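You operate a simulated robot arm through the tools that you are given. There is no shell and no other tool.

You run a simulated robot arm. Do the job below in one go: nothing can be reset, and whatever is moved stays where it is left.

TASK
Swap the white band extinguisher for the yellow band one and latch it in.
Fine: stand the old one on the oil hatch. Set down upright: white band extinguisher, yellow band extinguisher.
Where things are to end (x, y in the base frame): white band extinguisher within 0.06 m of [0.74, -0.24].

It is judged by the outcome, as a careful person would: the job done as asked, and still so three seconds after it is handed in. It fails if anything else is knocked over, pushed out of place, dropped, spilled or broken.

THE ROBOT
A 6-joint arm with a two-finger parallel gripper, fixed in place. Base frame: the origin is on the floor under the middle of its stand, x ahead of it, y to its left, z up. Units: m, degrees, N and s.
With the tool pointing down near the work surface it reaches from about 0.18 to 0.84 m from the base axis. Its first joint turns from -166.0 to 166.0 degrees. Payload 3.91 kg.
The TCP is the grasp point between the finger pads, 0.03 m short of the fingertips. In the tool frame z runs along the fingers and y along their closing line. Largest opening 0.11 m; finger width 0.02, thickness 0.01; the body of the gripper, 0.048 by 0.112 m, starts 0.055 m behind the TCP.
Orientation is that of the tool frame in the base frame, as a unit quaternion [w, x, y, z]. With the fingers straight down and closing along the base's y, the tool's x points along the base's -x, its y along +y and its z along -z.

THE INTERFACE
- The arm moves only by the tool play_rows. Its argument "plan" is one flat list of numbers, 6 for each row, row after row: the shift along the base's x, y, z in units of 400 mm (1.0 is 400 mm), then the turn, a rotation vector about the base's x, y, z in units of 120 degrees (1.0 is 120 degrees). In form: [dx, dy, dz, ax, ay, az, dx, dy, dz, ax, ay, az, ...]. A call has 1 to 20 rows; each row is the pose to reach, as a shift and turn from the pose commanded when the call began. "jaw" is the closure, from 0 (fully open) to 1 (shut), set as the call begins (left out, the last holds). A call with a number of a shift or a turn outside -1 to 1 is refused whole. A row lasts 0.2 s, in which the tool goes at most 0.05 m and 8.6 degrees; a call with a longer step from one row to the next is refused whole, and so is a gripper value outside its range. A pose out of reach is approached as far as the arm can. The call stops where the force on the tool passes 90 N (or 10 N more than at its start, if that is more) or the arm is blocked; 0.2 s more then pass. Each finger travels about 0.108 m/s and halts on what it meets, pressing with about 39 N; the grip force reading is that of the motor and also rises with nothing between the fingers. The clock runs only during rows and for 0.2 s after the last one: add rows that repeat a pose to give the fingers time. The reply holds the time, the measured pose of the TCP, the force on the tool along the base axes, the opening and the grip force, in the units named above and with some noise, with the torque about the TCP (base axes, N m) and any sound that the robot's microphone picked up, and new pictures: "pictures" is both (left out), scene, wrist or none.
- Cameras (640 x 400 px; columns grow to the right, rows downward): "scene" is fixed at [0.2325, -0.4999, 1.4526]; the picture's right is [0.80, -0.60, 0.00], its down [-0.35, -0.47, -0.81] and it looks along [0.48, 0.65, -0.59] (base axes); focal length 293 px, centre (320, 200). "wrist" rides on the gripper at [0.077, 0.007, -0.114] in the tool frame; the picture's right is [-0.09, 1.00, 0.00], its down [-0.80, -0.07, -0.59] and it looks along [-0.59, -0.05, 0.80] (tool axes); focal length 270 px, centre (320, 200). There is no depth. A picture from a camera that has moved, and an enlarged one, comes with that camera's place and axes in the base frame and with its lens. The place of the scene camera against the robot may be out by one fixed shift of up to 0.025 m in any direction.
- lift_body(by): slides the trunk up (or, below 0, down) by that many m; the arm rides with it, the base frame stays. It gives what a move gives, with no picture.
- inspect(camera, box): a new picture of the part [left, top, right, bottom] of that camera's present view, enlarged. The clock stands still meanwhile.
- job_done(): hands the job in; it is judged then, once.

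Nothing tells you positions but the pictures and the camera data. Unless the task says otherwise, let go and move clear before handing in.

The tools are called as name(argument=value, ...) on one line, values as JSON. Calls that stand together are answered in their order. play_rows: Moves the arm, as the interface text tells. Its arguments: {"type":"object","properties":{"plan":{"type":"array"},"jaw":{"type":"number"},"pictures":{"type":"string","enum":["both","scene","wrist","none"]}},"required":["plan"]} The other tools are called the same way: lift_body (by) moves the trunk up or down; inspect (camera, box) takes an enlarged picture of a part of a camera's view; job_done () hands the job in.

At the start:

```text
time: 0.0
eef_pos: [0.3379, 0.1169, 1.2896]
tcp_rot: [0.0, 0.0, 1.0, 0.0]
wrist_force: [1.2, 0.1, 0.0]
wrist_torque: [0.02, -0.01, 0.01]
opening: 0.1099
grip_force: 0.0
trunk travel left (down, up): [-0.475, 0.065]
```

scene: 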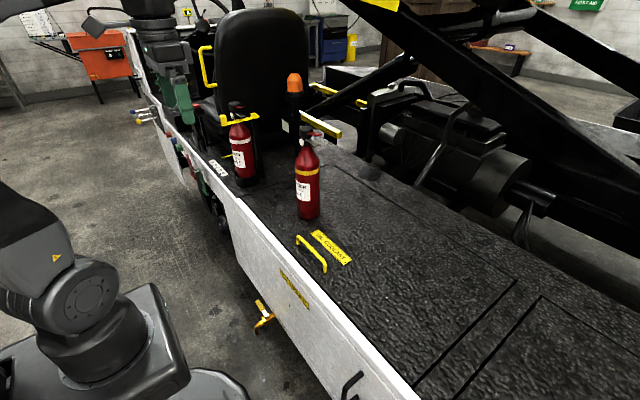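
wrist: 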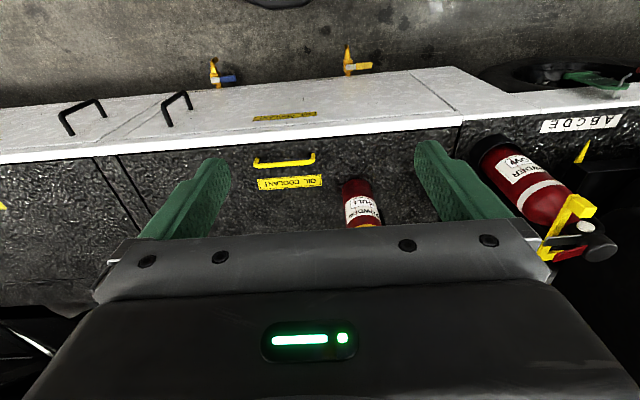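

I see two red extinguishers on a dark machine deck: one with a white band held in a bracket with a yellow latch, and one with a yellow band standing free near the oil coolant hatch. I'll look closer before moving.

inspect(camera="scene", box=[190, 60, 370, 230])

inspect(camera="scene", box=[210, 80, 290, 200])

inspect(camera="wrist", box=[440, 60, 640, 280])

inspect(camera="scene", box=[230, 200, 430, 340])

```text
2.35 times, centred on (280, 145) of scene
camera zoom: at [0.2325, -0.4999, 1.4526], right [0.8, -0.6, 0.0], down [-0.35, -0.47, -0.81], along [0.48, 0.65, -0.59], focal length 688 px, centre (414, 329)
```

zoom: 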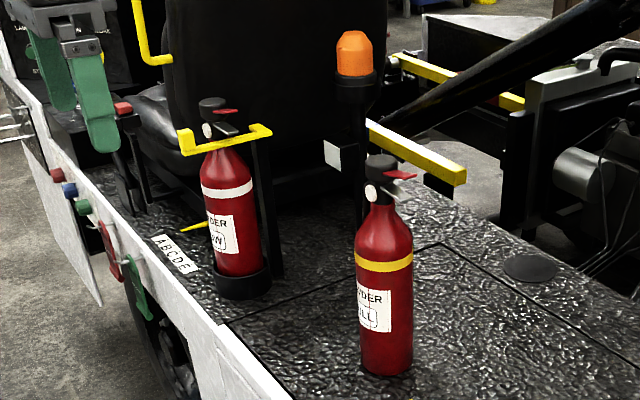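

```text
3.33 times, centred on (250, 140) of scene
camera zoom: at [0.2325, -0.4999, 1.4526], right [0.8, -0.6, 0.0], down [-0.35, -0.47, -0.81], along [0.48, 0.65, -0.59], focal length 975 px, centre (553, 400)
```

zoom: 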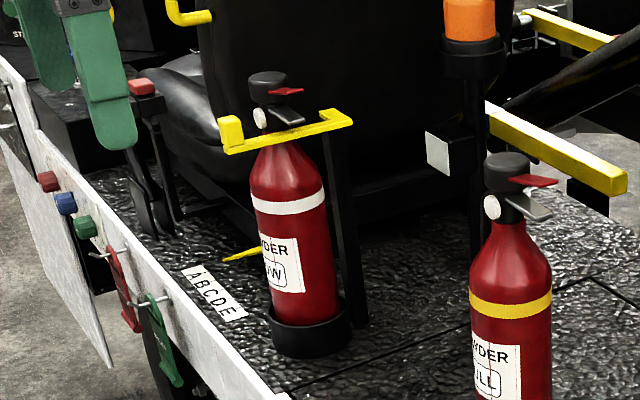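

```text
1.82 times, centred on (540, 170) of wrist
camera zoom: at [0.2619, 0.1241, 1.4054], right [0.09, 1.0, 0.0], down [0.8, -0.07, 0.59], along [0.59, -0.05, -0.8], focal length 491 px, centre (-80, 254)
```

zoom: 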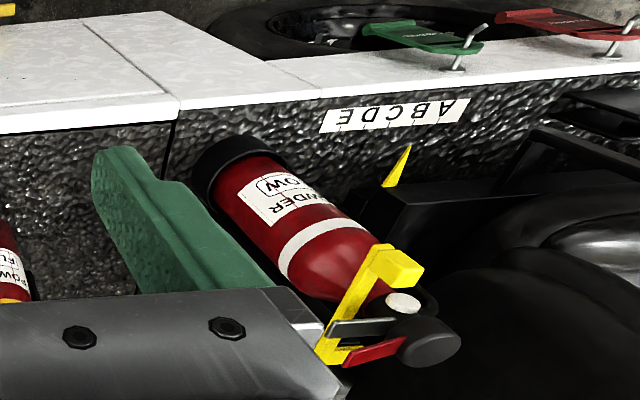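

```text
2.86 times, centred on (330, 270) of scene
camera zoom: at [0.2325, -0.4999, 1.4526], right [0.8, -0.6, 0.0], down [-0.35, -0.47, -0.81], along [0.48, 0.65, -0.59], focal length 836 px, centre (291, 0)
```

zoom: 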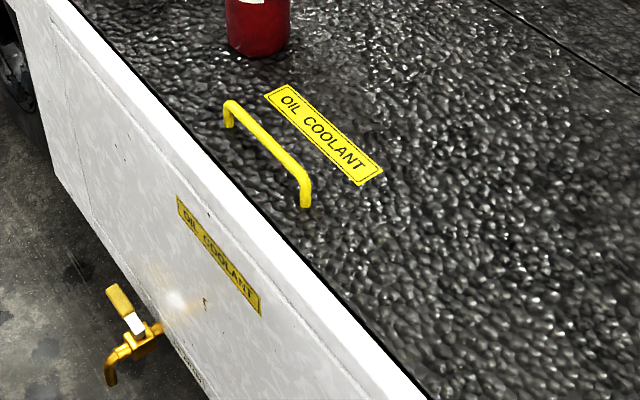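

The white-band bottle stands in a bracket near (0.63, 0.55), and a yellow gate-like latch crosses its neck. The yellow-band bottle is near (0.70, 0.22), with the deck at about z 0.78. I'll move the wrist camera left to study the bracket and latch.

play_rows(plan=[0, 0.12, 0, 0, 0, 0, 0, 0.24, 0, 0, 0, 0, 0, 0.36, 0, 0, 0, 0, 0, 0.48, 0, 0, 0, 0, 0, 0.6, 0, 0, 0, 0, 0, 0.7, 0, 0, 0, 0])

```text
time: 1.4
eef_pos: [0.3401, 0.3993, 1.2904]
tcp_rot: [0.0, 0.001, 1.0, 0.0]
wrist_force: [0.3, -0.4, -0.2]
wrist_torque: [-0.01, 0.0, -0.01]
opening: 0.1103
grip_force: 0.1
trunk travel left (down, up): [-0.475, 0.065]
camera wrist: at [0.2636, 0.4058, 1.4052], right [0.09, 1.0, 0.0], down [0.8, -0.07, 0.59], along [0.59, -0.05, -0.8], focal length 270 px, centre (320, 200)
```

scene: 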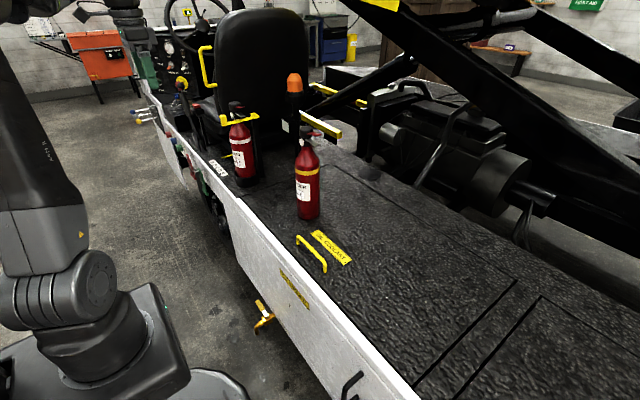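
wrist: 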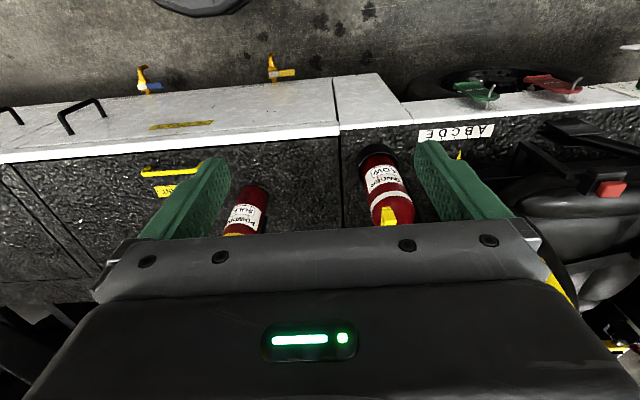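

The gripper body hides the view ahead with the camera on this side. I'll yaw the tool half a turn so the camera sits on the far side and can look forward and down over the fingers later.

play_rows(plan=[0, 0, 0, 0, 0, -0.07, 0, 0, 0, 0, 0, -0.14, 0, 0, 0, 0, 0, -0.21, 0, 0, 0, 0, 0, -0.28, 0, 0, 0, 0, 0, -0.35, 0, 0, 0, 0, 0, -0.42, 0, 0, 0, 0, 0, -0.49, 0, 0, 0, 0, 0, -0.56, 0, 0, 0, 0, 0, -0.63, 0, 0, 0, 0, 0, -0.7, 0, 0, 0, 0, 0, -0.75], pictures="wrist")

```text
time: 3.8
eef_pos: [0.3383, 0.3975, 1.2917]
tcp_rot: [0.0, 0.708, 0.706, 0.0]
wrist_force: [0.1, -1.2, 0.0]
wrist_torque: [0.01, -0.02, 0.02]
opening: 0.1099
grip_force: 0.0
trunk travel left (down, up): [-0.475, 0.065]
camera wrist: at [0.3462, 0.4747, 1.4055], right [1.0, -0.09, 0.0], down [-0.07, -0.8, 0.59], along [-0.05, -0.59, -0.8], focal length 270 px, centre (320, 200)
```

wrist: 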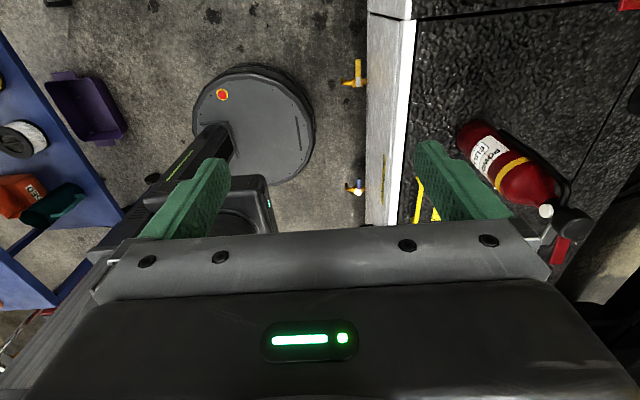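

That half of the turn went smoothly, so I'll continue another 90 degrees.

play_rows(plan=[0, 0, 0, 0, 0, -0.07, 0, 0, 0, 0, 0, -0.14, 0, 0, 0, 0, 0, -0.21, 0, 0, 0, 0, 0, -0.28, 0, 0, 0, 0, 0, -0.35, 0, 0, 0, 0, 0, -0.42, 0, 0, 0, 0, 0, -0.49, 0, 0, 0, 0, 0, -0.56, 0, 0, 0, 0, 0, -0.63, 0, 0, 0, 0, 0, -0.7, 0, 0, 0, 0, 0, -0.75], pictures="wrist")

```text
time: 6.2
eef_pos: [0.4702, 0.014, 1.2018]
tcp_rot: [-0.047, 0.99, 0.132, 0.002]
wrist_force: [-0.2, -0.4, 0.2]
wrist_torque: [-0.02, 0.01, -0.05]
opening: 0.1102
grip_force: 0.1
out of reach, approached as far as the arm can: row 3, 4, 5, 6, 7, 8, 9, 10, 11
trunk travel left (down, up): [-0.475, 0.065]
camera wrist: at [0.5484, 0.0157, 1.3167], right [0.18, -0.98, -0.09], down [-0.79, -0.2, 0.58], along [-0.59, -0.03, -0.81], focal length 270 px, centre (320, 200)
```

wrist: 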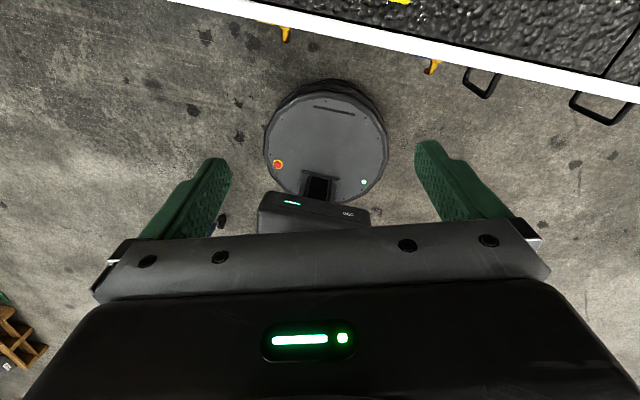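

The last turn hit a joint limit and the arm drifted off to (0.47, 0.01, 1.20), still in free air. I'll repeat a zero-shift row to find out which pose is now the reference.

play_rows(plan=[0, 0, 0, 0, 0, 0], pictures="scene")

```text
time: 6.6
eef_pos: [0.4707, 0.0117, 1.2018]
tcp_rot: [-0.048, 0.99, 0.132, 0.003]
wrist_force: [-0.3, 0.1, -0.3]
wrist_torque: [-0.02, 0.0, -0.01]
opening: 0.11
grip_force: 0.1
trunk travel left (down, up): [-0.475, 0.065]
```

scene: 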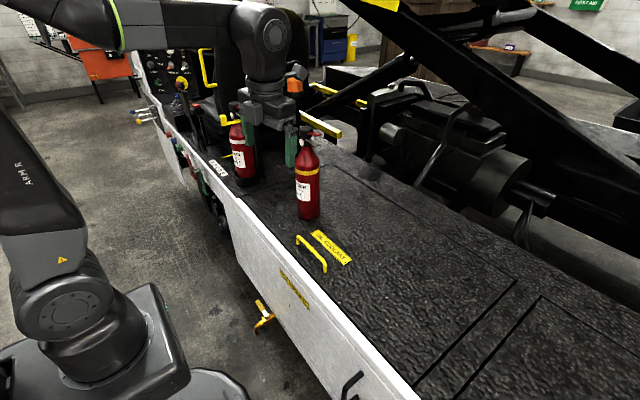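

The reference resets to the achieved pose, which helps. I'll unwind the yaw back the way it came while backing off to a clear spot.

play_rows(plan=[-0.03, 0, 0.02, 0, -0.0033, 0.0687, -0.06, 0, 0.04, 0, -0.0066, 0.1374, -0.09, 0, 0.06, 0, -0.01, 0.206, -0.12, 0, 0.08, 0, -0.0132, 0.2748, -0.15, 0, 0.1, 0, -0.0165, 0.3435, -0.18, 0, 0.12, 0, -0.02, 0.412, -0.21, 0, 0.14, 0, -0.023, 0.481, -0.24, 0, 0.16, 0, -0.026, 0.55, -0.27, 0, 0.18, 0, -0.03, 0.618, -0.3, 0, 0.2, 0, -0.033, 0.687], pictures="none")

```text
time: 8.8
eef_pos: [0.3567, 0.0162, 1.2934]
tcp_rot: [-0.032, 0.656, 0.754, 0.002]
wrist_force: [0.1, -1.0, 0.0]
wrist_torque: [0.03, -0.03, 0.02]
opening: 0.1098
grip_force: 0.1
trunk travel left (down, up): [-0.475, 0.065]
```

play_rows(plan=[0, 0.05, 0, 0, -0.0033, 0.0687, 0, 0.1, 0, 0, -0.0066, 0.1374, 0, 0.15, 0, 0, -0.01, 0.206, 0, 0.2, 0, 0, -0.0132, 0.2748, 0, 0.25, 0, 0, -0.0165, 0.3435, 0, 0.3, 0, 0, -0.02, 0.412, 0, 0.35, 0, 0, -0.023, 0.481, 0, 0.4, 0, 0, -0.026, 0.55, 0, 0.45, 0, 0, -0.03, 0.618, 0, 0.5, 0, 0, -0.033, 0.687], pictures="none")

```text
time: 11.0
eef_pos: [0.3571, 0.2147, 1.2925]
tcp_rot: [-0.003, -0.003, 1.0, -0.001]
wrist_force: [-0.2, 0.6, 0.2]
wrist_torque: [0.03, 0.01, 0.0]
opening: 0.1103
grip_force: 0.1
trunk travel left (down, up): [-0.475, 0.065]
```

The yaw is back to normal. Next I'll pitch the tool forward about 35 degrees and move left so the camera looks at the bracket from the front.

play_rows(plan=[0, 0.1, 0, 0, -0.06, 0, 0, 0.2, 0, 0, -0.12, 0, 0, 0.3, 0, 0, -0.18, 0, 0, 0.4, 0, 0, -0.24, 0, 0, 0.5, 0, 0, -0.3, 0, 0, 0.6, 0, 0, -0.3, 0], pictures="both")

```text
time: 12.4
eef_pos: [0.3588, 0.458, 1.2938]
tcp_rot: [0.308, -0.003, 0.951, 0.0]
wrist_force: [0.1, 0.4, -0.1]
wrist_torque: [0.0, -0.04, 0.01]
opening: 0.1098
grip_force: 0.1
trunk travel left (down, up): [-0.475, 0.065]
camera wrist: at [0.2301, 0.4641, 1.3409], right [0.07, 1.0, 0.05], down [0.3, -0.07, 0.95], along [0.95, -0.05, -0.31], focal length 270 px, centre (320, 200)
```

scene: 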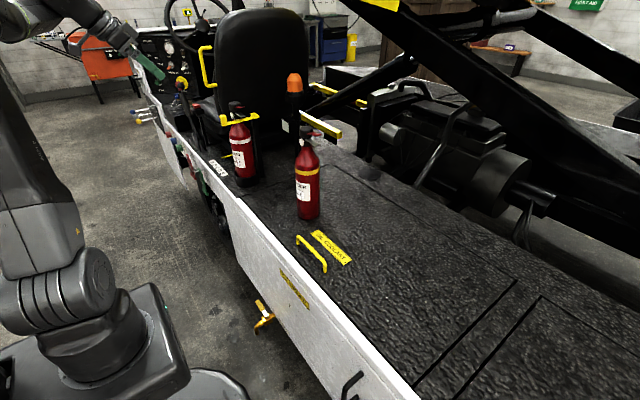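
wrist: 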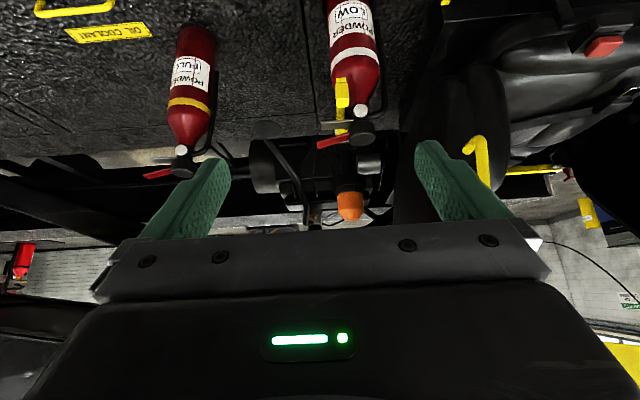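

inspect(camera="wrist", box=[290, 0, 430, 170])

inspect(camera="wrist", box=[140, 20, 260, 190])

inspect(camera="scene", box=[210, 90, 275, 150])

```text
2.35 times, centred on (360, 85) of wrist
camera zoom: at [0.2301, 0.4641, 1.3409], right [0.07, 1.0, 0.05], down [0.3, -0.07, 0.95], along [0.95, -0.05, -0.31], focal length 636 px, centre (226, 471)
```

zoom: 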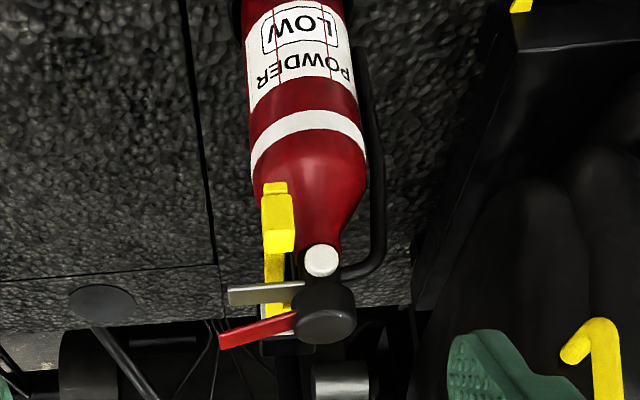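

```text
2.35 times, centred on (200, 105) of wrist
camera zoom: at [0.2301, 0.4641, 1.3409], right [0.07, 1.0, 0.05], down [0.3, -0.07, 0.95], along [0.95, -0.05, -0.31], focal length 636 px, centre (602, 424)
```

zoom: 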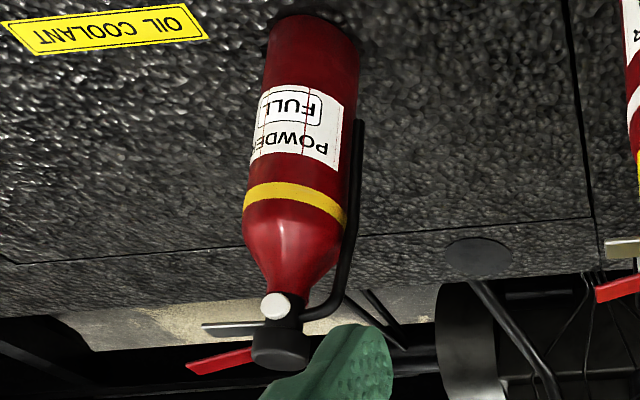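

```text
6.67 times, centred on (242, 120) of scene
camera zoom: at [0.2325, -0.4999, 1.4526], right [0.8, -0.6, 0.0], down [-0.35, -0.47, -0.81], along [0.48, 0.65, -0.59], focal length 1951 px, centre (837, 733)
```

zoom: 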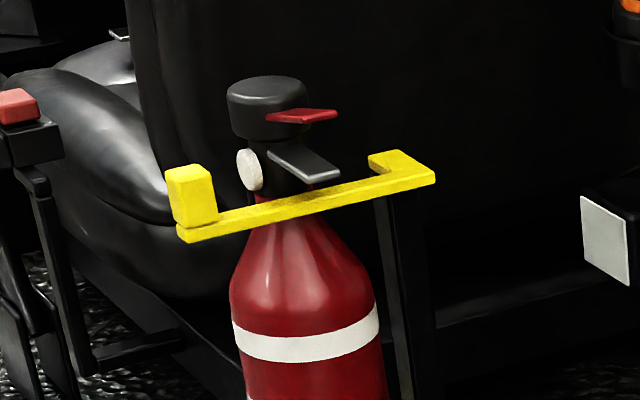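

The latch is an L-shaped yellow bar. It runs along x at y≈0.487 beside the white bottle's neck, under the levers, from a post behind at about (0.68, 0.53) to a front tab at about (0.548, 0.487, 1.08). It probably swings about the post. I'll return to tool-down above the tab with the jaws part closed.

play_rows(plan=[0.09, 0.015, -0.03, 0, 0.06, 0, 0.18, 0.03, -0.06, 0, 0.12, 0, 0.27, 0.045, -0.1, 0, 0.18, 0, 0.36, 0.06, -0.15, 0, 0.24, 0, 0.455, 0.073, -0.22, 0, 0.2985, 0, 0.4725, 0.073, -0.235, 0, 0.2985, 0], jaw=0.5, pictures="both")

```text
time: 13.8
eef_pos: [0.5482, 0.4841, 1.2009]
tcp_rot: [-0.002, -0.003, 1.0, 0.0]
wrist_force: [-0.3, 0.1, -0.6]
wrist_torque: [0.01, 0.0, -0.01]
opening: 0.0551
grip_force: 0.0
trunk travel left (down, up): [-0.475, 0.065]
camera wrist: at [0.4729, 0.4902, 1.3164], right [0.08, 1.0, 0.0], down [0.8, -0.07, 0.59], along [0.59, -0.05, -0.81], focal length 270 px, centre (320, 200)
```

scene: 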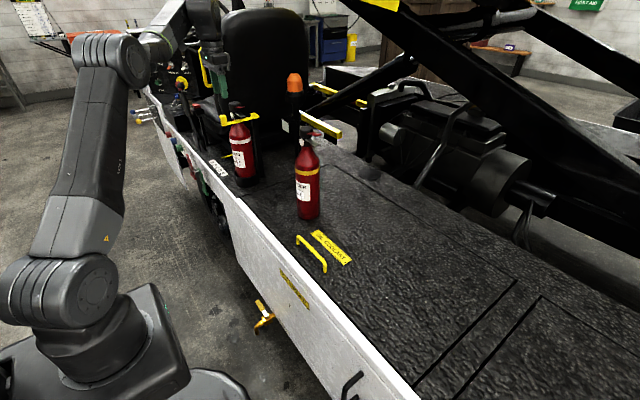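
wrist: 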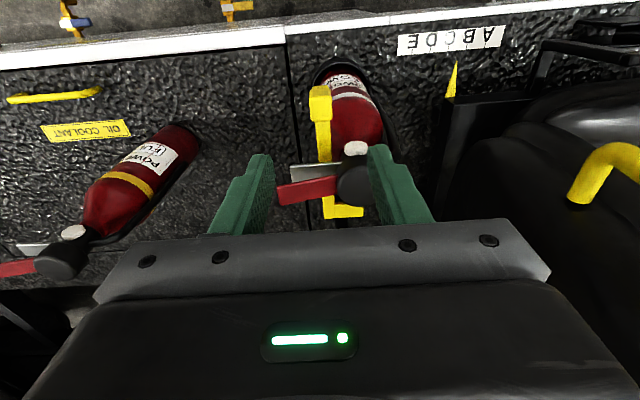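

inspect(camera="wrist", box=[250, 40, 450, 240])

inspect(camera="scene", box=[195, 30, 275, 190])

```text
2.00 times, centred on (350, 140) of wrist
camera zoom: at [0.4729, 0.4902, 1.3164], right [0.08, 1.0, 0.0], down [0.8, -0.07, 0.59], along [0.59, -0.05, -0.81], focal length 541 px, centre (260, 320)
```

zoom: 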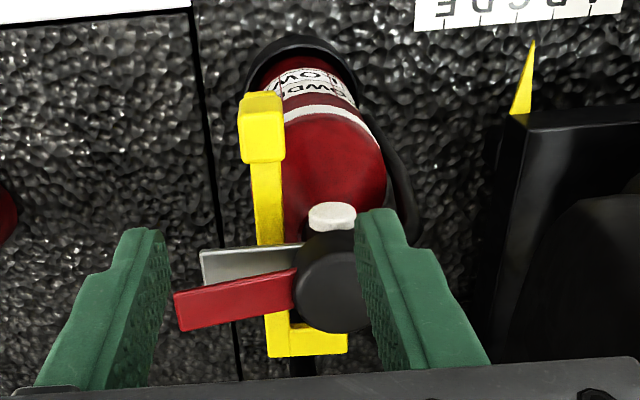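

```text
2.50 times, centred on (235, 110) of scene
camera zoom: at [0.2325, -0.4999, 1.4526], right [0.8, -0.6, 0.0], down [-0.35, -0.47, -0.81], along [0.48, 0.65, -0.59], focal length 732 px, centre (532, 425)
```

zoom: 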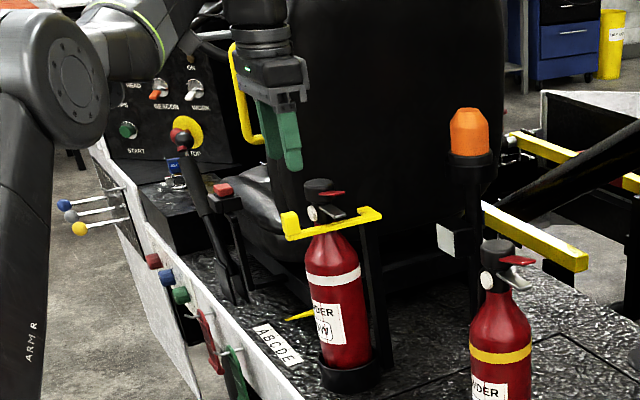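

The view from above confirms the tab at (0.548, 0.485) with its top at about z 1.095. The L-return ends near (0.671, 0.52) on the post, so that should be the pivot. I'll lower the half-open fingers to straddle the tab.

play_rows(plan=[0, 0.0, -0.07, 0, 0, 0, 0, 0.0, -0.14, 0, 0, 0, 0, 0.0, -0.21, 0, 0, 0, 0, 0.0, -0.26, 0, 0, 0, 0, 0.0, -0.28, 0, 0, 0], pictures="both")

```text
time: 15.0
eef_pos: [0.5457, 0.4855, 1.0871]
tcp_rot: [-0.001, -0.003, 1.0, 0.0]
wrist_force: [0.1, -0.6, -0.2]
wrist_torque: [0.01, -0.01, -0.01]
opening: 0.0547
grip_force: 0.0
trunk travel left (down, up): [-0.475, 0.065]
camera wrist: at [0.47, 0.4917, 1.2017], right [0.08, 1.0, 0.0], down [0.8, -0.07, 0.59], along [0.59, -0.05, -0.81], focal length 270 px, centre (320, 200)
```

scene: 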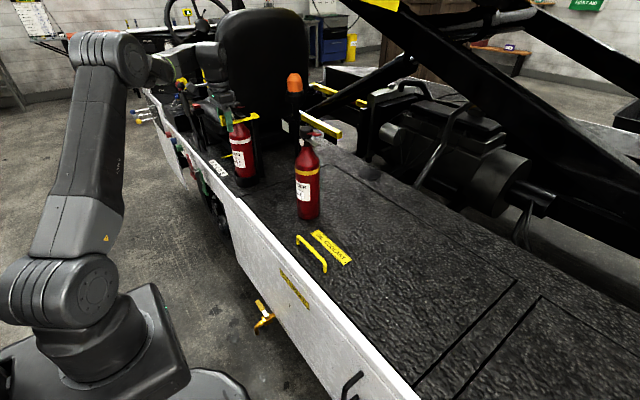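
wrist: 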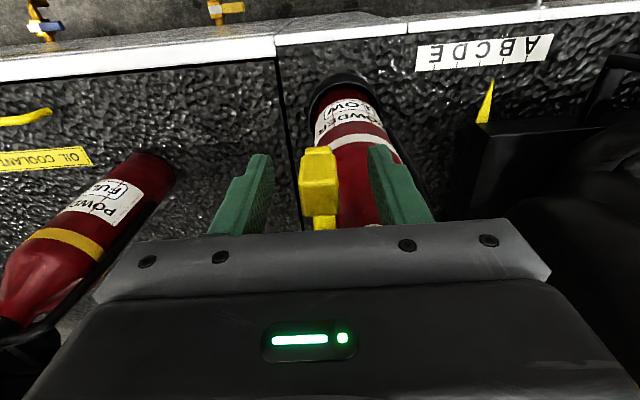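

The tab sits neatly between the fingers. I'll narrow the jaws slightly without clamping and swing about 20 degrees toward −y around the assumed pivot, watching the force.

play_rows(plan=[0, 0, 0, 0, 0, 0, 0, 0, 0, 0, 0, 0, 0.009, -0.026, 0, 0, 0, 0.0417, 0.021, -0.052, 0, 0, 0, 0.0833, 0.0345, -0.076, 0, 0, 0, 0.125, 0.05, -0.099, 0, 0, 0, 0.1667], jaw=0.66, pictures="both")

```text
time: 16.4
eef_pos: [0.5652, 0.4468, 1.0868]
tcp_rot: [-0.001, -0.177, 0.984, 0.0]
wrist_force: [0.3, 0.4, 0.3]
wrist_torque: [0.03, -0.03, 0.0]
opening: 0.0374
grip_force: 0.1
trunk travel left (down, up): [-0.475, 0.065]
camera wrist: at [0.4924, 0.4248, 1.2023], right [-0.26, 0.96, 0.0], down [0.78, 0.21, 0.59], along [0.57, 0.16, -0.81], focal length 270 px, centre (320, 200)
```

scene: 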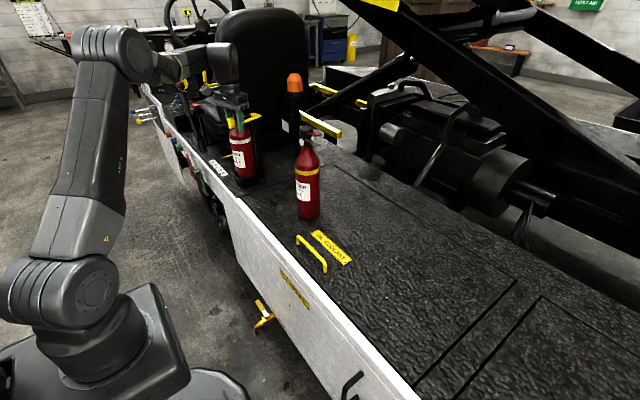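
wrist: 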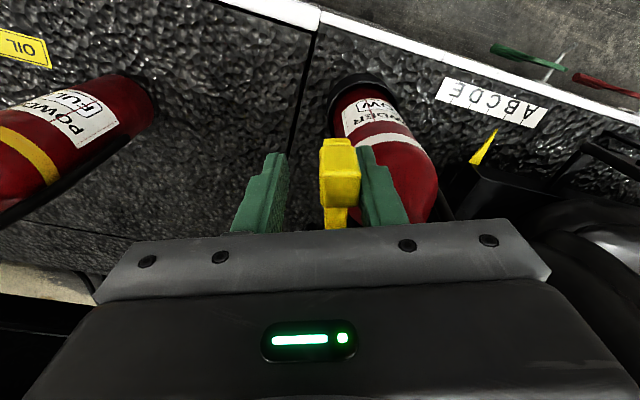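

The latch swings freely about the post with almost no force. I'll continue along the arc.

play_rows(plan=[0.0248, -0.0308, 0, 0, 0, 0.0583, 0.0533, -0.0585, 0, 0, 0, 0.1167, 0.085, -0.0823, 0, 0, 0, 0.175, 0.1193, -0.1023, 0, 0, 0, 0.2333, 0.1558, -0.1178, 0, 0, 0, 0.2917], pictures="both")

```text
time: 17.6
eef_pos: [0.6281, 0.3993, 1.0873]
tcp_rot: [0.0, -0.466, 0.885, -0.001]
wrist_force: [-0.3, 0.4, 0.2]
wrist_torque: [0.0, -0.02, -0.01]
opening: 0.0375
grip_force: 0.0
trunk travel left (down, up): [-0.475, 0.065]
camera wrist: at [0.5801, 0.3393, 1.2029], right [-0.77, 0.64, 0.0], down [0.51, 0.62, 0.59], along [0.38, 0.46, -0.81], focal length 270 px, centre (320, 200)
```

scene: 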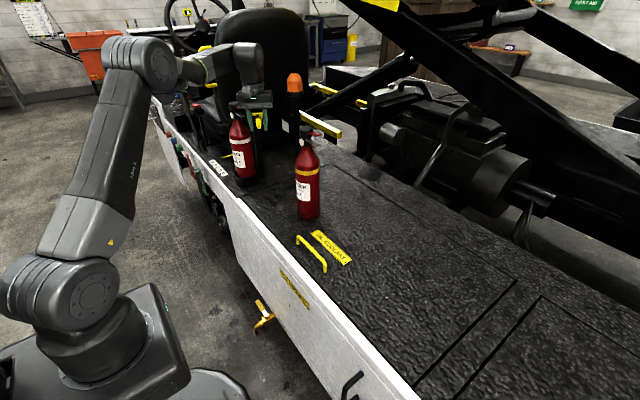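
wrist: 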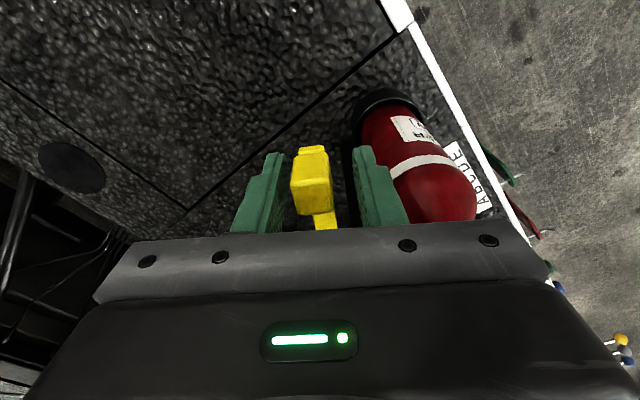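

play_rows(plan=[0.038, -0.011, 0, 0, 0, 0.0583, 0.077, -0.017, 0, 0, 0, 0.1167, 0.117, -0.019, 0, 0, 0, 0.175, 0.156, -0.015, 0, 0, 0, 0.2333, 0.156, -0.015, 0, 0, 0, 0.2333], pictures="both")

```text
time: 18.8
eef_pos: [0.6773, 0.402, 1.0886]
tcp_rot: [-0.003, -0.669, 0.743, 0.0]
wrist_force: [-76.1, 25.5, -13.9]
wrist_torque: [-0.35, -0.6, -1.72]
opening: 0.1078
grip_force: 38.6
trunk travel left (down, up): [-0.475, 0.065]
camera wrist: at [0.6648, 0.3263, 1.2037], right [-0.98, 0.19, 0.0], down [0.16, 0.79, 0.59], along [0.11, 0.58, -0.81], focal length 270 px, centre (320, 200)
```

scene: 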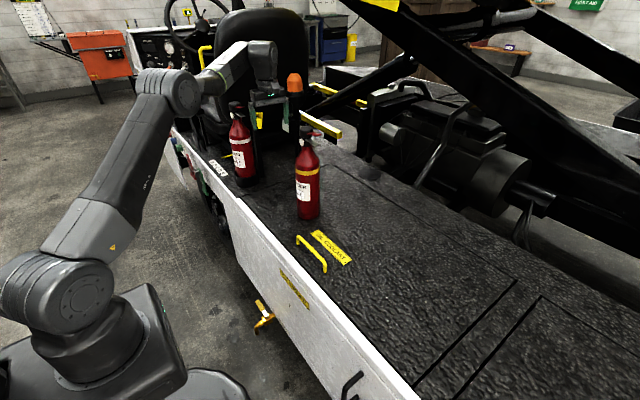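
wrist: 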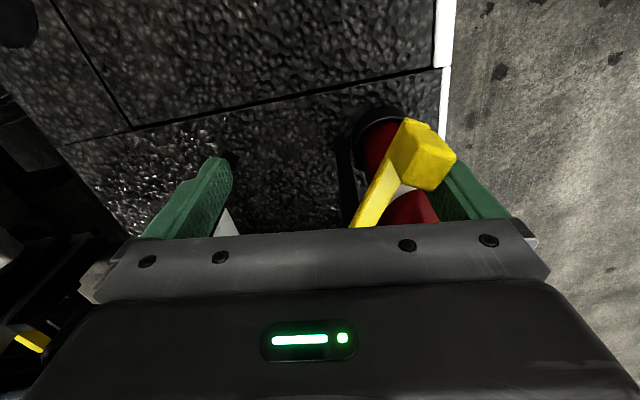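

The latch hit a hard stop at roughly 55 degrees of swing, and the hand pushed a little past it, so the fingers were forced open. I'll back the hand off right away with the jaws open to release that load.

play_rows(plan=[-0.05, -0.01, 0, 0, 0, 0, -0.1, -0.02, 0, 0, 0, 0, -0.1, -0.02, 0, 0, 0, 0], jaw=0, pictures="both")

```text
time: 19.6
eef_pos: [0.6525, 0.3847, 1.0864]
tcp_rot: [0.0, -0.666, 0.746, 0.0]
wrist_force: [0.5, -0.6, -0.3]
wrist_torque: [0.0, 0.0, 0.04]
opening: 0.1102
grip_force: 0.2
trunk travel left (down, up): [-0.475, 0.065]
camera wrist: at [0.6361, 0.3086, 1.2023], right [-0.98, 0.2, 0.0], down [0.16, 0.79, 0.59], along [0.12, 0.58, -0.81], focal length 270 px, centre (320, 200)
```

scene: 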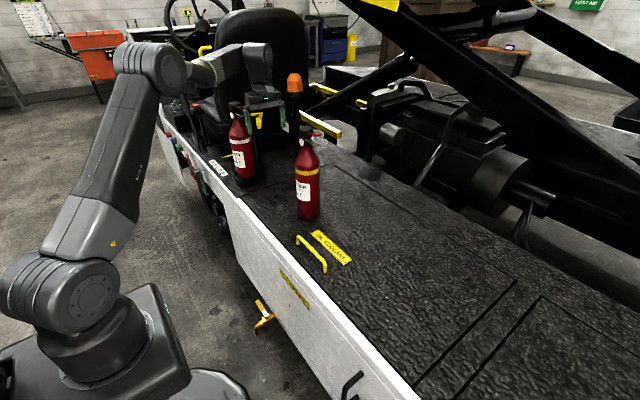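
wrist: 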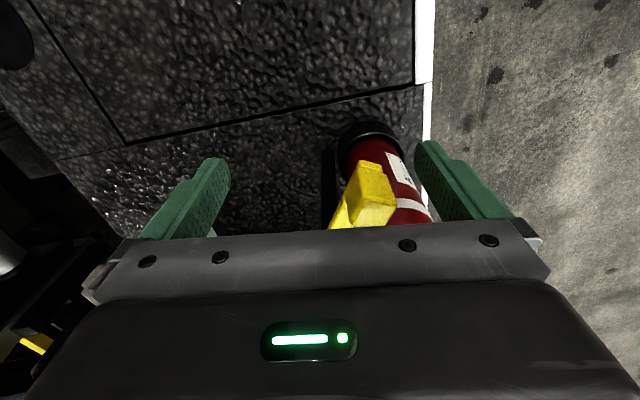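

Force is back to zero and the latch stayed at about (0.625, 0.388), open roughly 55 degrees. I'll rise straight up and look at the state of the latch and bottle.

play_rows(plan=[0, 0, 0.1, 0, 0, 0, 0, 0, 0.2, 0, 0, 0, 0, 0, 0.3, 0, 0, 0, 0, 0, 0.4, 0, 0, 0, -0.1, -0.05, 0.45, 0, 0, -0.07, -0.2, -0.1, 0.45, 0, 0, -0.14, -0.3, -0.1, 0.45, 0, 0, -0.21, -0.35, -0.1, 0.45, 0, 0, -0.28, -0.35, -0.1, 0.45, 0, 0, -0.35], pictures="both")

```text
time: 21.6
eef_pos: [0.5102, 0.3442, 1.2666]
tcp_rot: [-0.001, -0.352, 0.936, 0.001]
wrist_force: [0.0, 0.3, -0.7]
wrist_torque: [-0.01, 0.0, 0.0]
opening: 0.1099
grip_force: 0.1
out of reach, approached as far as the arm can: row 4
trunk travel left (down, up): [-0.475, 0.065]
camera wrist: at [0.4486, 0.2987, 1.3819], right [-0.59, 0.81, 0.0], down [0.65, 0.47, 0.59], along [0.48, 0.35, -0.81], focal length 270 px, centre (320, 200)
```

scene: 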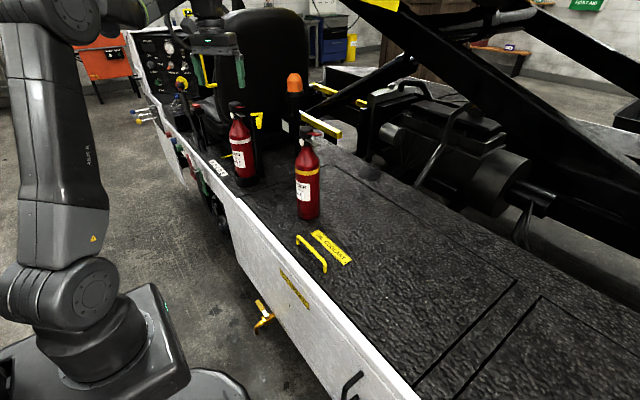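
wrist: 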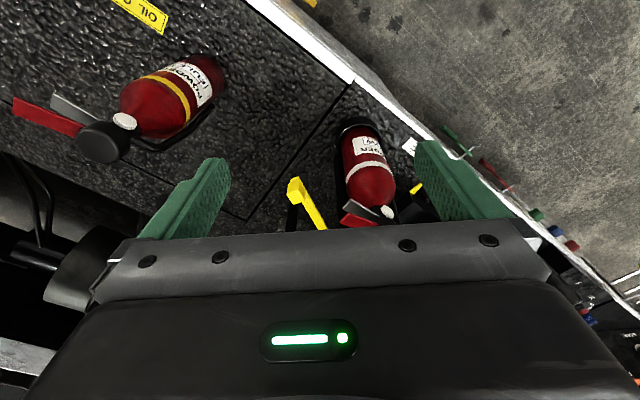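

inspect(camera="wrist", box=[270, 100, 450, 240])

inspect(camera="scene", box=[205, 80, 345, 220])

```text
2.86 times, centred on (360, 170) of wrist
camera zoom: at [0.4486, 0.2987, 1.3819], right [-0.59, 0.81, 0.0], down [0.65, 0.47, 0.59], along [0.48, 0.35, -0.81], focal length 772 px, centre (206, 286)
```

zoom: 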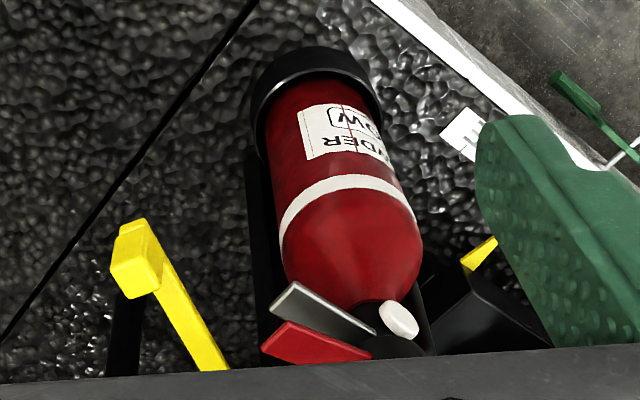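

```text
2.86 times, centred on (275, 150) of scene
camera zoom: at [0.2325, -0.4999, 1.4526], right [0.8, -0.6, 0.0], down [-0.35, -0.47, -0.81], along [0.48, 0.65, -0.59], focal length 836 px, centre (449, 343)
```

zoom: 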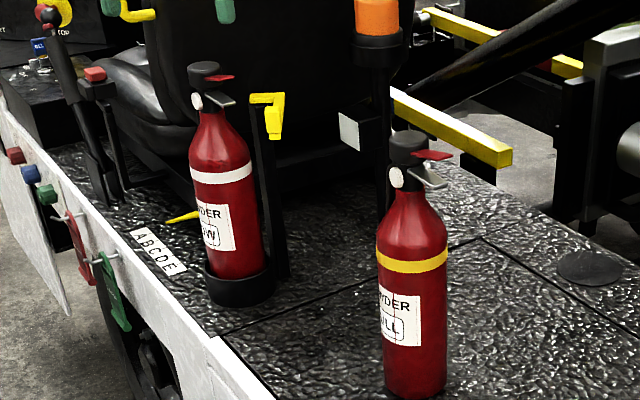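

The latch is clearly open and well off the bottle. My plan is a horizontal side grasp on the white bottle from azimuth ~47°, with the fingers between the hose on the +y side and the post on the +x side. I'll fix the yaw first, then pitch the tool forward up high.

play_rows(plan=[-0.05, 0.04, 0, 0, 0, 0.05, -0.1, 0.05, 0, 0, 0, 0.05], pictures="none")

play_rows(plan=[0, 0, 0, 0.05, -0.0466, 0, 0, 0, 0, 0.1, -0.0932, 0, 0, 0, 0, 0.15, -0.14, 0, 0, 0, 0, 0.2, -0.1865, 0, 0, 0, 0, 0.25, -0.233, 0, 0, 0, 0, 0.275, -0.2565, 0], pictures="both")

```text
time: 22.2
eef_pos: [0.4704, 0.3639, 1.2663]
tcp_rot: [-0.001, -0.401, 0.916, -0.001]
wrist_force: [0.4, -0.1, 0.4]
wrist_torque: [0.01, 0.0, 0.02]
opening: 0.1103
grip_force: 0.0
trunk travel left (down, up): [-0.475, 0.065]
```

```text
time: 23.6
eef_pos: [0.4698, 0.3643, 1.2663]
tcp_rot: [0.351, -0.371, 0.846, 0.152]
wrist_force: [-0.3, -0.6, -0.4]
wrist_torque: [-0.01, -0.01, -0.01]
opening: 0.11
grip_force: 0.0
trunk travel left (down, up): [-0.475, 0.065]
camera wrist: at [0.3744, 0.2692, 1.2939], right [-0.69, 0.72, 0.06], down [0.15, 0.06, 0.99], along [0.71, 0.69, -0.15], focal length 270 px, centre (320, 200)
```

scene: 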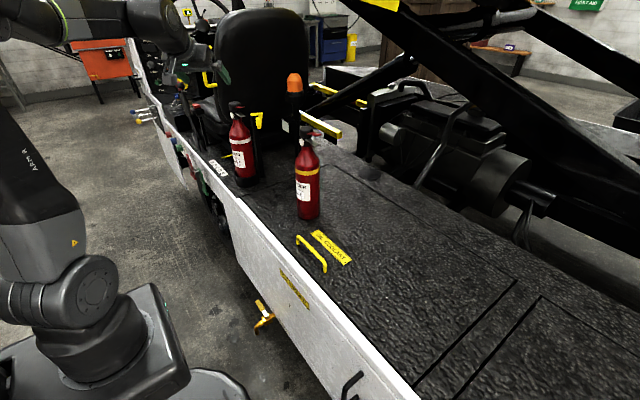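
wrist: 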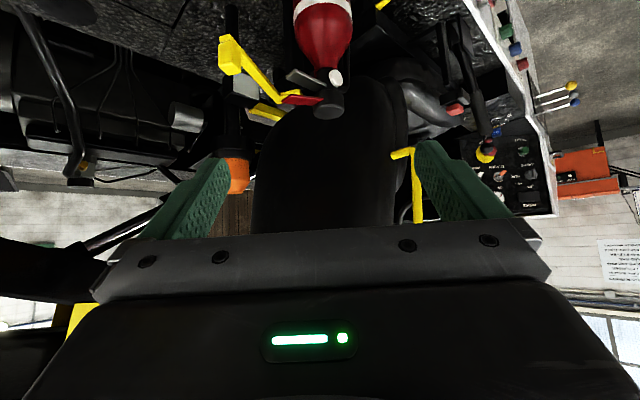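

play_rows(plan=[0, 0, 0, 0.05, -0.0466, 0, 0, 0, 0, 0.1, -0.0932, 0, 0, 0, 0, 0.15, -0.14, 0, 0, 0, 0, 0.2, -0.1865, 0, 0, 0, 0, 0.25, -0.233, 0, 0, 0, 0, 0.275, -0.2565, 0], pictures="both")

```text
time: 25.0
eef_pos: [0.4707, 0.3648, 1.2675]
tcp_rot: [0.651, -0.284, 0.646, 0.281]
wrist_force: [0.9, 0.1, 0.0]
wrist_torque: [0.0, 0.01, 0.0]
opening: 0.1098
grip_force: 0.1
trunk travel left (down, up): [-0.475, 0.065]
camera wrist: at [0.3887, 0.285, 1.1903], right [-0.73, 0.68, 0.08], down [-0.36, -0.48, 0.8], along [0.58, 0.55, 0.6], focal length 270 px, centre (320, 200)
```

scene: 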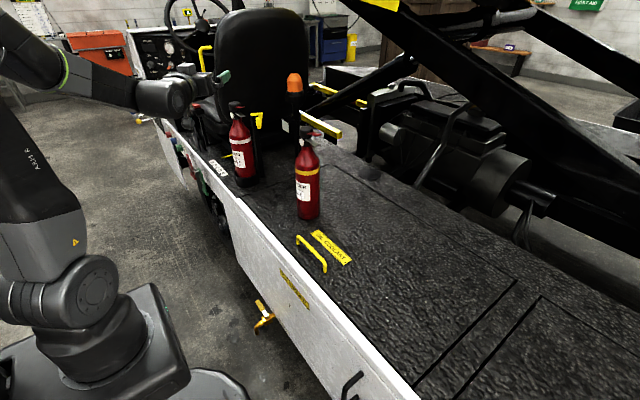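
wrist: 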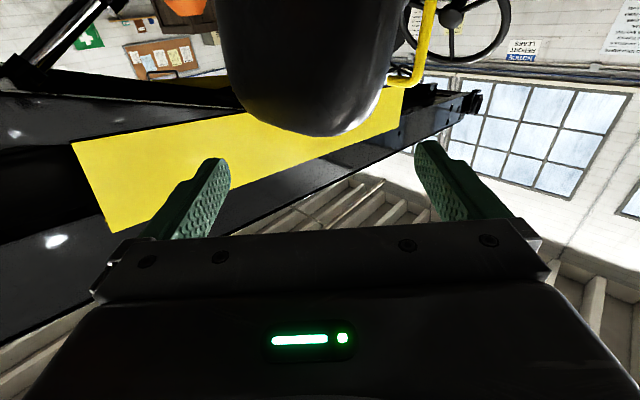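

The tool is now horizontal and pointing at azimuth 47°. I'll line it up with the white bottle's axis, about 0.16 m back, then lower the trunk to grasp height.

play_rows(plan=[0.033, 0.042, 0, 0, 0, 0, 0.066, 0.085, 0, 0, 0, 0, 0.066, 0.085, 0, 0, 0, 0], pictures="none")

lift_body(by=-0.2)

```text
time: 25.8
eef_pos: [0.4989, 0.3976, 1.2661]
tcp_rot: [0.65, -0.283, 0.647, 0.281]
wrist_force: [-0.4, 0.3, 0.1]
wrist_torque: [-0.01, 0.01, 0.01]
opening: 0.1099
grip_force: 0.1
trunk travel left (down, up): [-0.475, 0.065]
```

```text
time: 28.0
eef_pos: [0.4976, 0.3977, 1.0655]
tcp_rot: [0.65, -0.284, 0.646, 0.28]
wrist_force: [0.1, -0.2, 0.4]
wrist_torque: [0.01, -0.02, -0.01]
opening: 0.1101
grip_force: 0.0
trunk travel left (down, up): [-0.275, 0.265]
```

play_rows(plan=[0, 0, 0, 0, 0, 0], pictures="both")

```text
time: 28.4
eef_pos: [0.4969, 0.3967, 1.0666]
tcp_rot: [0.651, -0.284, 0.647, 0.28]
wrist_force: [0.1, -0.2, -0.7]
wrist_torque: [-0.05, 0.03, 0.0]
opening: 0.1102
grip_force: 0.0
trunk travel left (down, up): [-0.275, 0.265]
camera wrist: at [0.4157, 0.3182, 0.9889], right [-0.73, 0.68, 0.08], down [-0.36, -0.48, 0.8], along [0.58, 0.55, 0.59], focal length 270 px, centre (320, 200)
```

scene: 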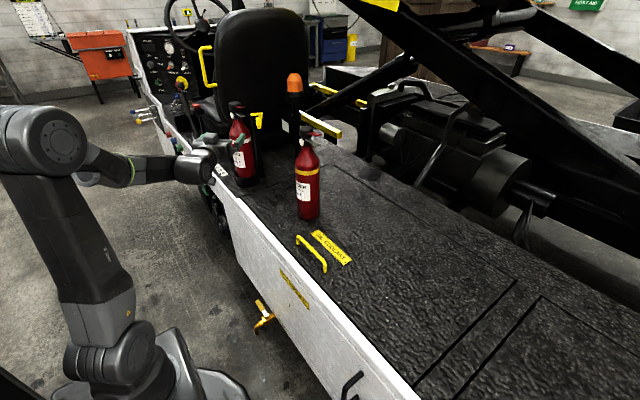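
wrist: 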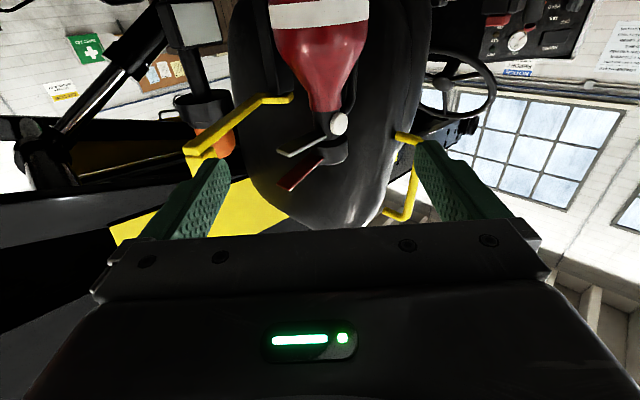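

inspect(camera="wrist", box=[220, 0, 440, 220])

inspect(camera="scene", box=[180, 90, 300, 210])

```text
1.82 times, centred on (330, 110) of wrist
camera zoom: at [0.4157, 0.3182, 0.9889], right [-0.73, 0.68, 0.08], down [-0.36, -0.48, 0.8], along [0.58, 0.55, 0.59], focal length 491 px, centre (302, 364)
```

zoom: 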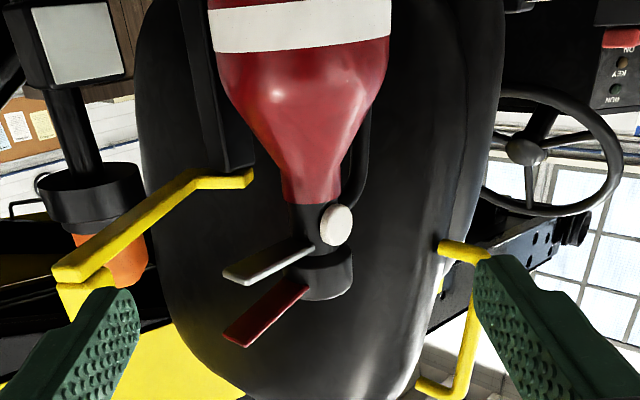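

```text
3.33 times, centred on (240, 150) of scene
camera zoom: at [0.2325, -0.4999, 1.4526], right [0.8, -0.6, 0.0], down [-0.35, -0.47, -0.81], along [0.48, 0.65, -0.59], focal length 975 px, centre (587, 367)
```

zoom: 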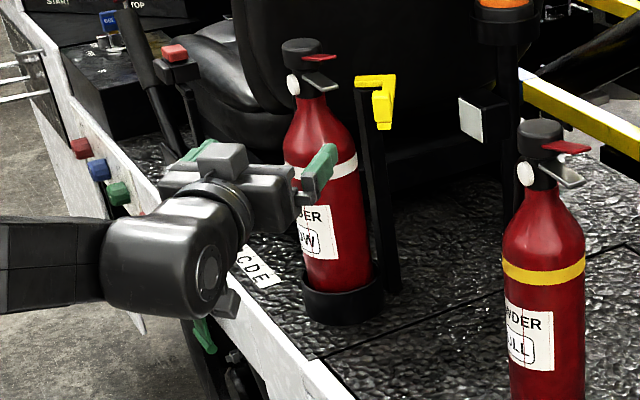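

The bottle's axis comes out at (0.603, 0.516) with a diameter of about 0.08, centred between the fingers. The post is near (0.675, 0.525), so I'll stop the TCP about 12 mm short of the axis to keep the fingertips off it. Now I'll lower to z≈0.93.

lift_body(by=-0.135)

play_rows(plan=[0.034, 0.0366, 0, 0, 0, 0, 0.068, 0.073, 0, 0, 0, 0, 0.102, 0.11, 0, 0, 0, 0], jaw=0, pictures="both")

```text
time: 30.0
eef_pos: [0.498, 0.3972, 0.93]
tcp_rot: [0.65, -0.285, 0.646, 0.281]
wrist_force: [0.2, 0.7, 0.4]
wrist_torque: [-0.02, 0.02, -0.01]
opening: 0.1101
grip_force: 0.0
trunk travel left (down, up): [-0.14, 0.4]
```

```text
time: 30.8
eef_pos: [0.5401, 0.4414, 0.9305]
tcp_rot: [0.65, -0.284, 0.647, 0.28]
wrist_force: [0.1, 0.0, 1.3]
wrist_torque: [-0.01, -0.01, 0.02]
opening: 0.1102
grip_force: 0.1
trunk travel left (down, up): [-0.14, 0.4]
camera wrist: at [0.4575, 0.3617, 0.8536], right [-0.73, 0.68, 0.08], down [-0.36, -0.48, 0.8], along [0.58, 0.55, 0.59], focal length 270 px, centre (320, 200)
```

scene: 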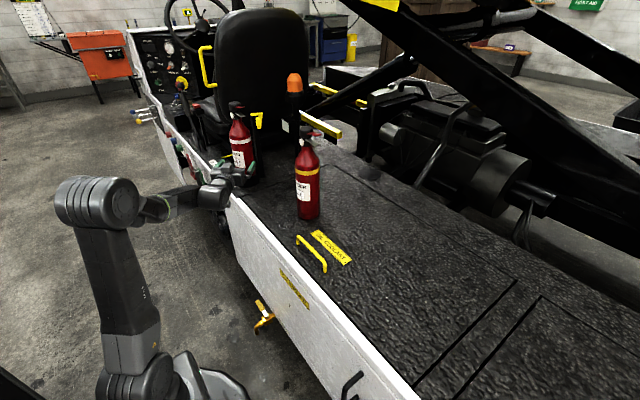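
wrist: 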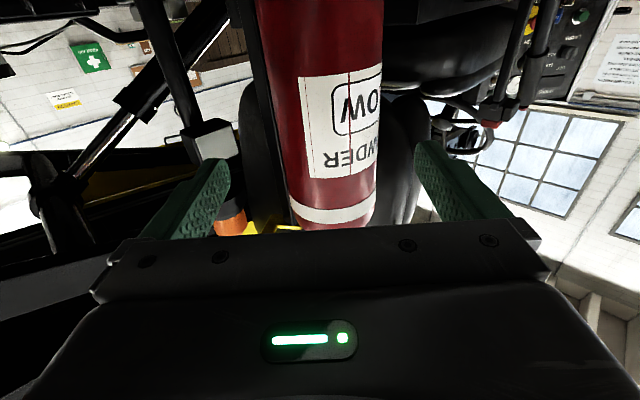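

The bottle is about 7 mm left of the tool centreline. I'll shift laterally by that much and then move forward around the body.

play_rows(plan=[-0.013, 0.012, 0, 0, 0, 0, 0.038, 0.067, 0, 0, 0, 0, 0.089, 0.122, 0, 0, 0, 0, 0.133, 0.169, 0, 0, 0, 0], pictures="both")

```text
time: 31.8
eef_pos: [0.591, 0.5082, 0.9321]
tcp_rot: [0.65, -0.284, 0.646, 0.281]
wrist_force: [0.0, -0.2, 0.3]
wrist_torque: [-0.01, 0.01, 0.02]
opening: 0.1099
grip_force: 0.0
trunk travel left (down, up): [-0.14, 0.4]
camera wrist: at [0.5087, 0.429, 0.8547], right [-0.73, 0.68, 0.08], down [-0.36, -0.48, 0.8], along [0.58, 0.55, 0.59], focal length 270 px, centre (320, 200)
```

scene: 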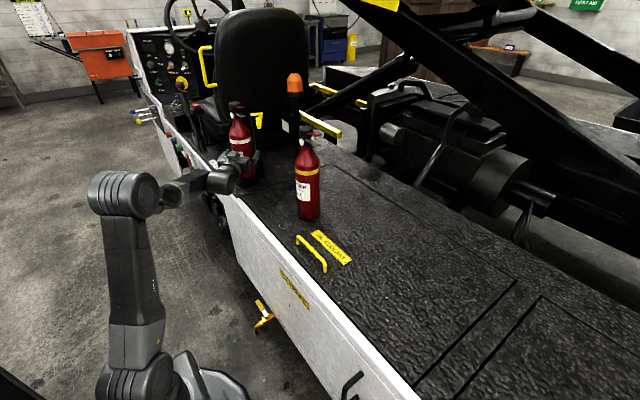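
wrist: 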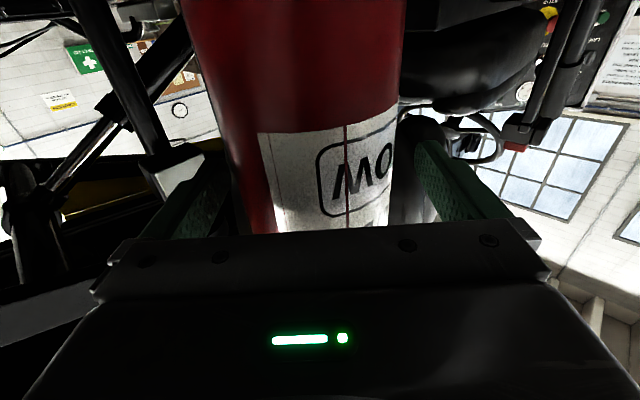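

The bottle is now centred between the fingers. I'll close the grip.

play_rows(plan=[0, 0, 0, 0, 0, 0, 0, 0, 0, 0, 0, 0, 0, 0, 0, 0, 0, 0, 0, 0, 0, 0, 0, 0], jaw=1, pictures="both")

```text
time: 32.8
eef_pos: [0.5902, 0.5077, 0.9324]
tcp_rot: [0.65, -0.283, 0.647, 0.281]
wrist_force: [3.9, -0.2, 3.8]
wrist_torque: [0.22, -0.3, -0.15]
opening: 0.0785
grip_force: 39.0
trunk travel left (down, up): [-0.14, 0.4]
camera wrist: at [0.509, 0.4285, 0.8549], right [-0.73, 0.68, 0.08], down [-0.36, -0.48, 0.8], along [0.58, 0.55, 0.6], focal length 270 px, centre (320, 200)
```

scene: 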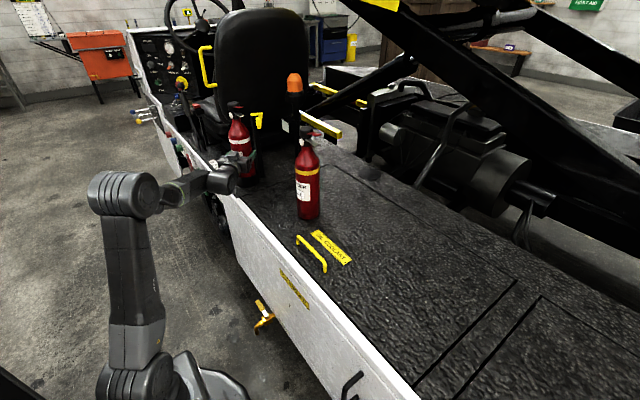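
wrist: 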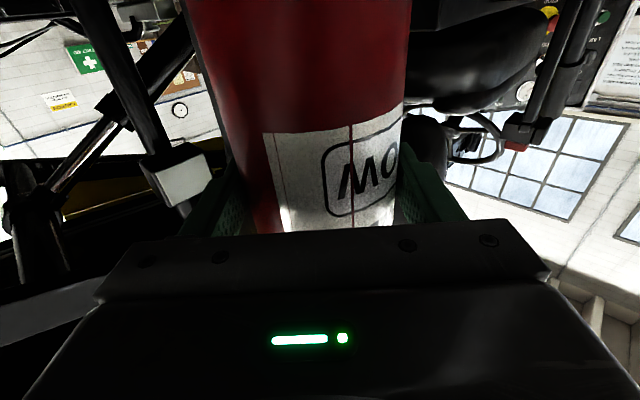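

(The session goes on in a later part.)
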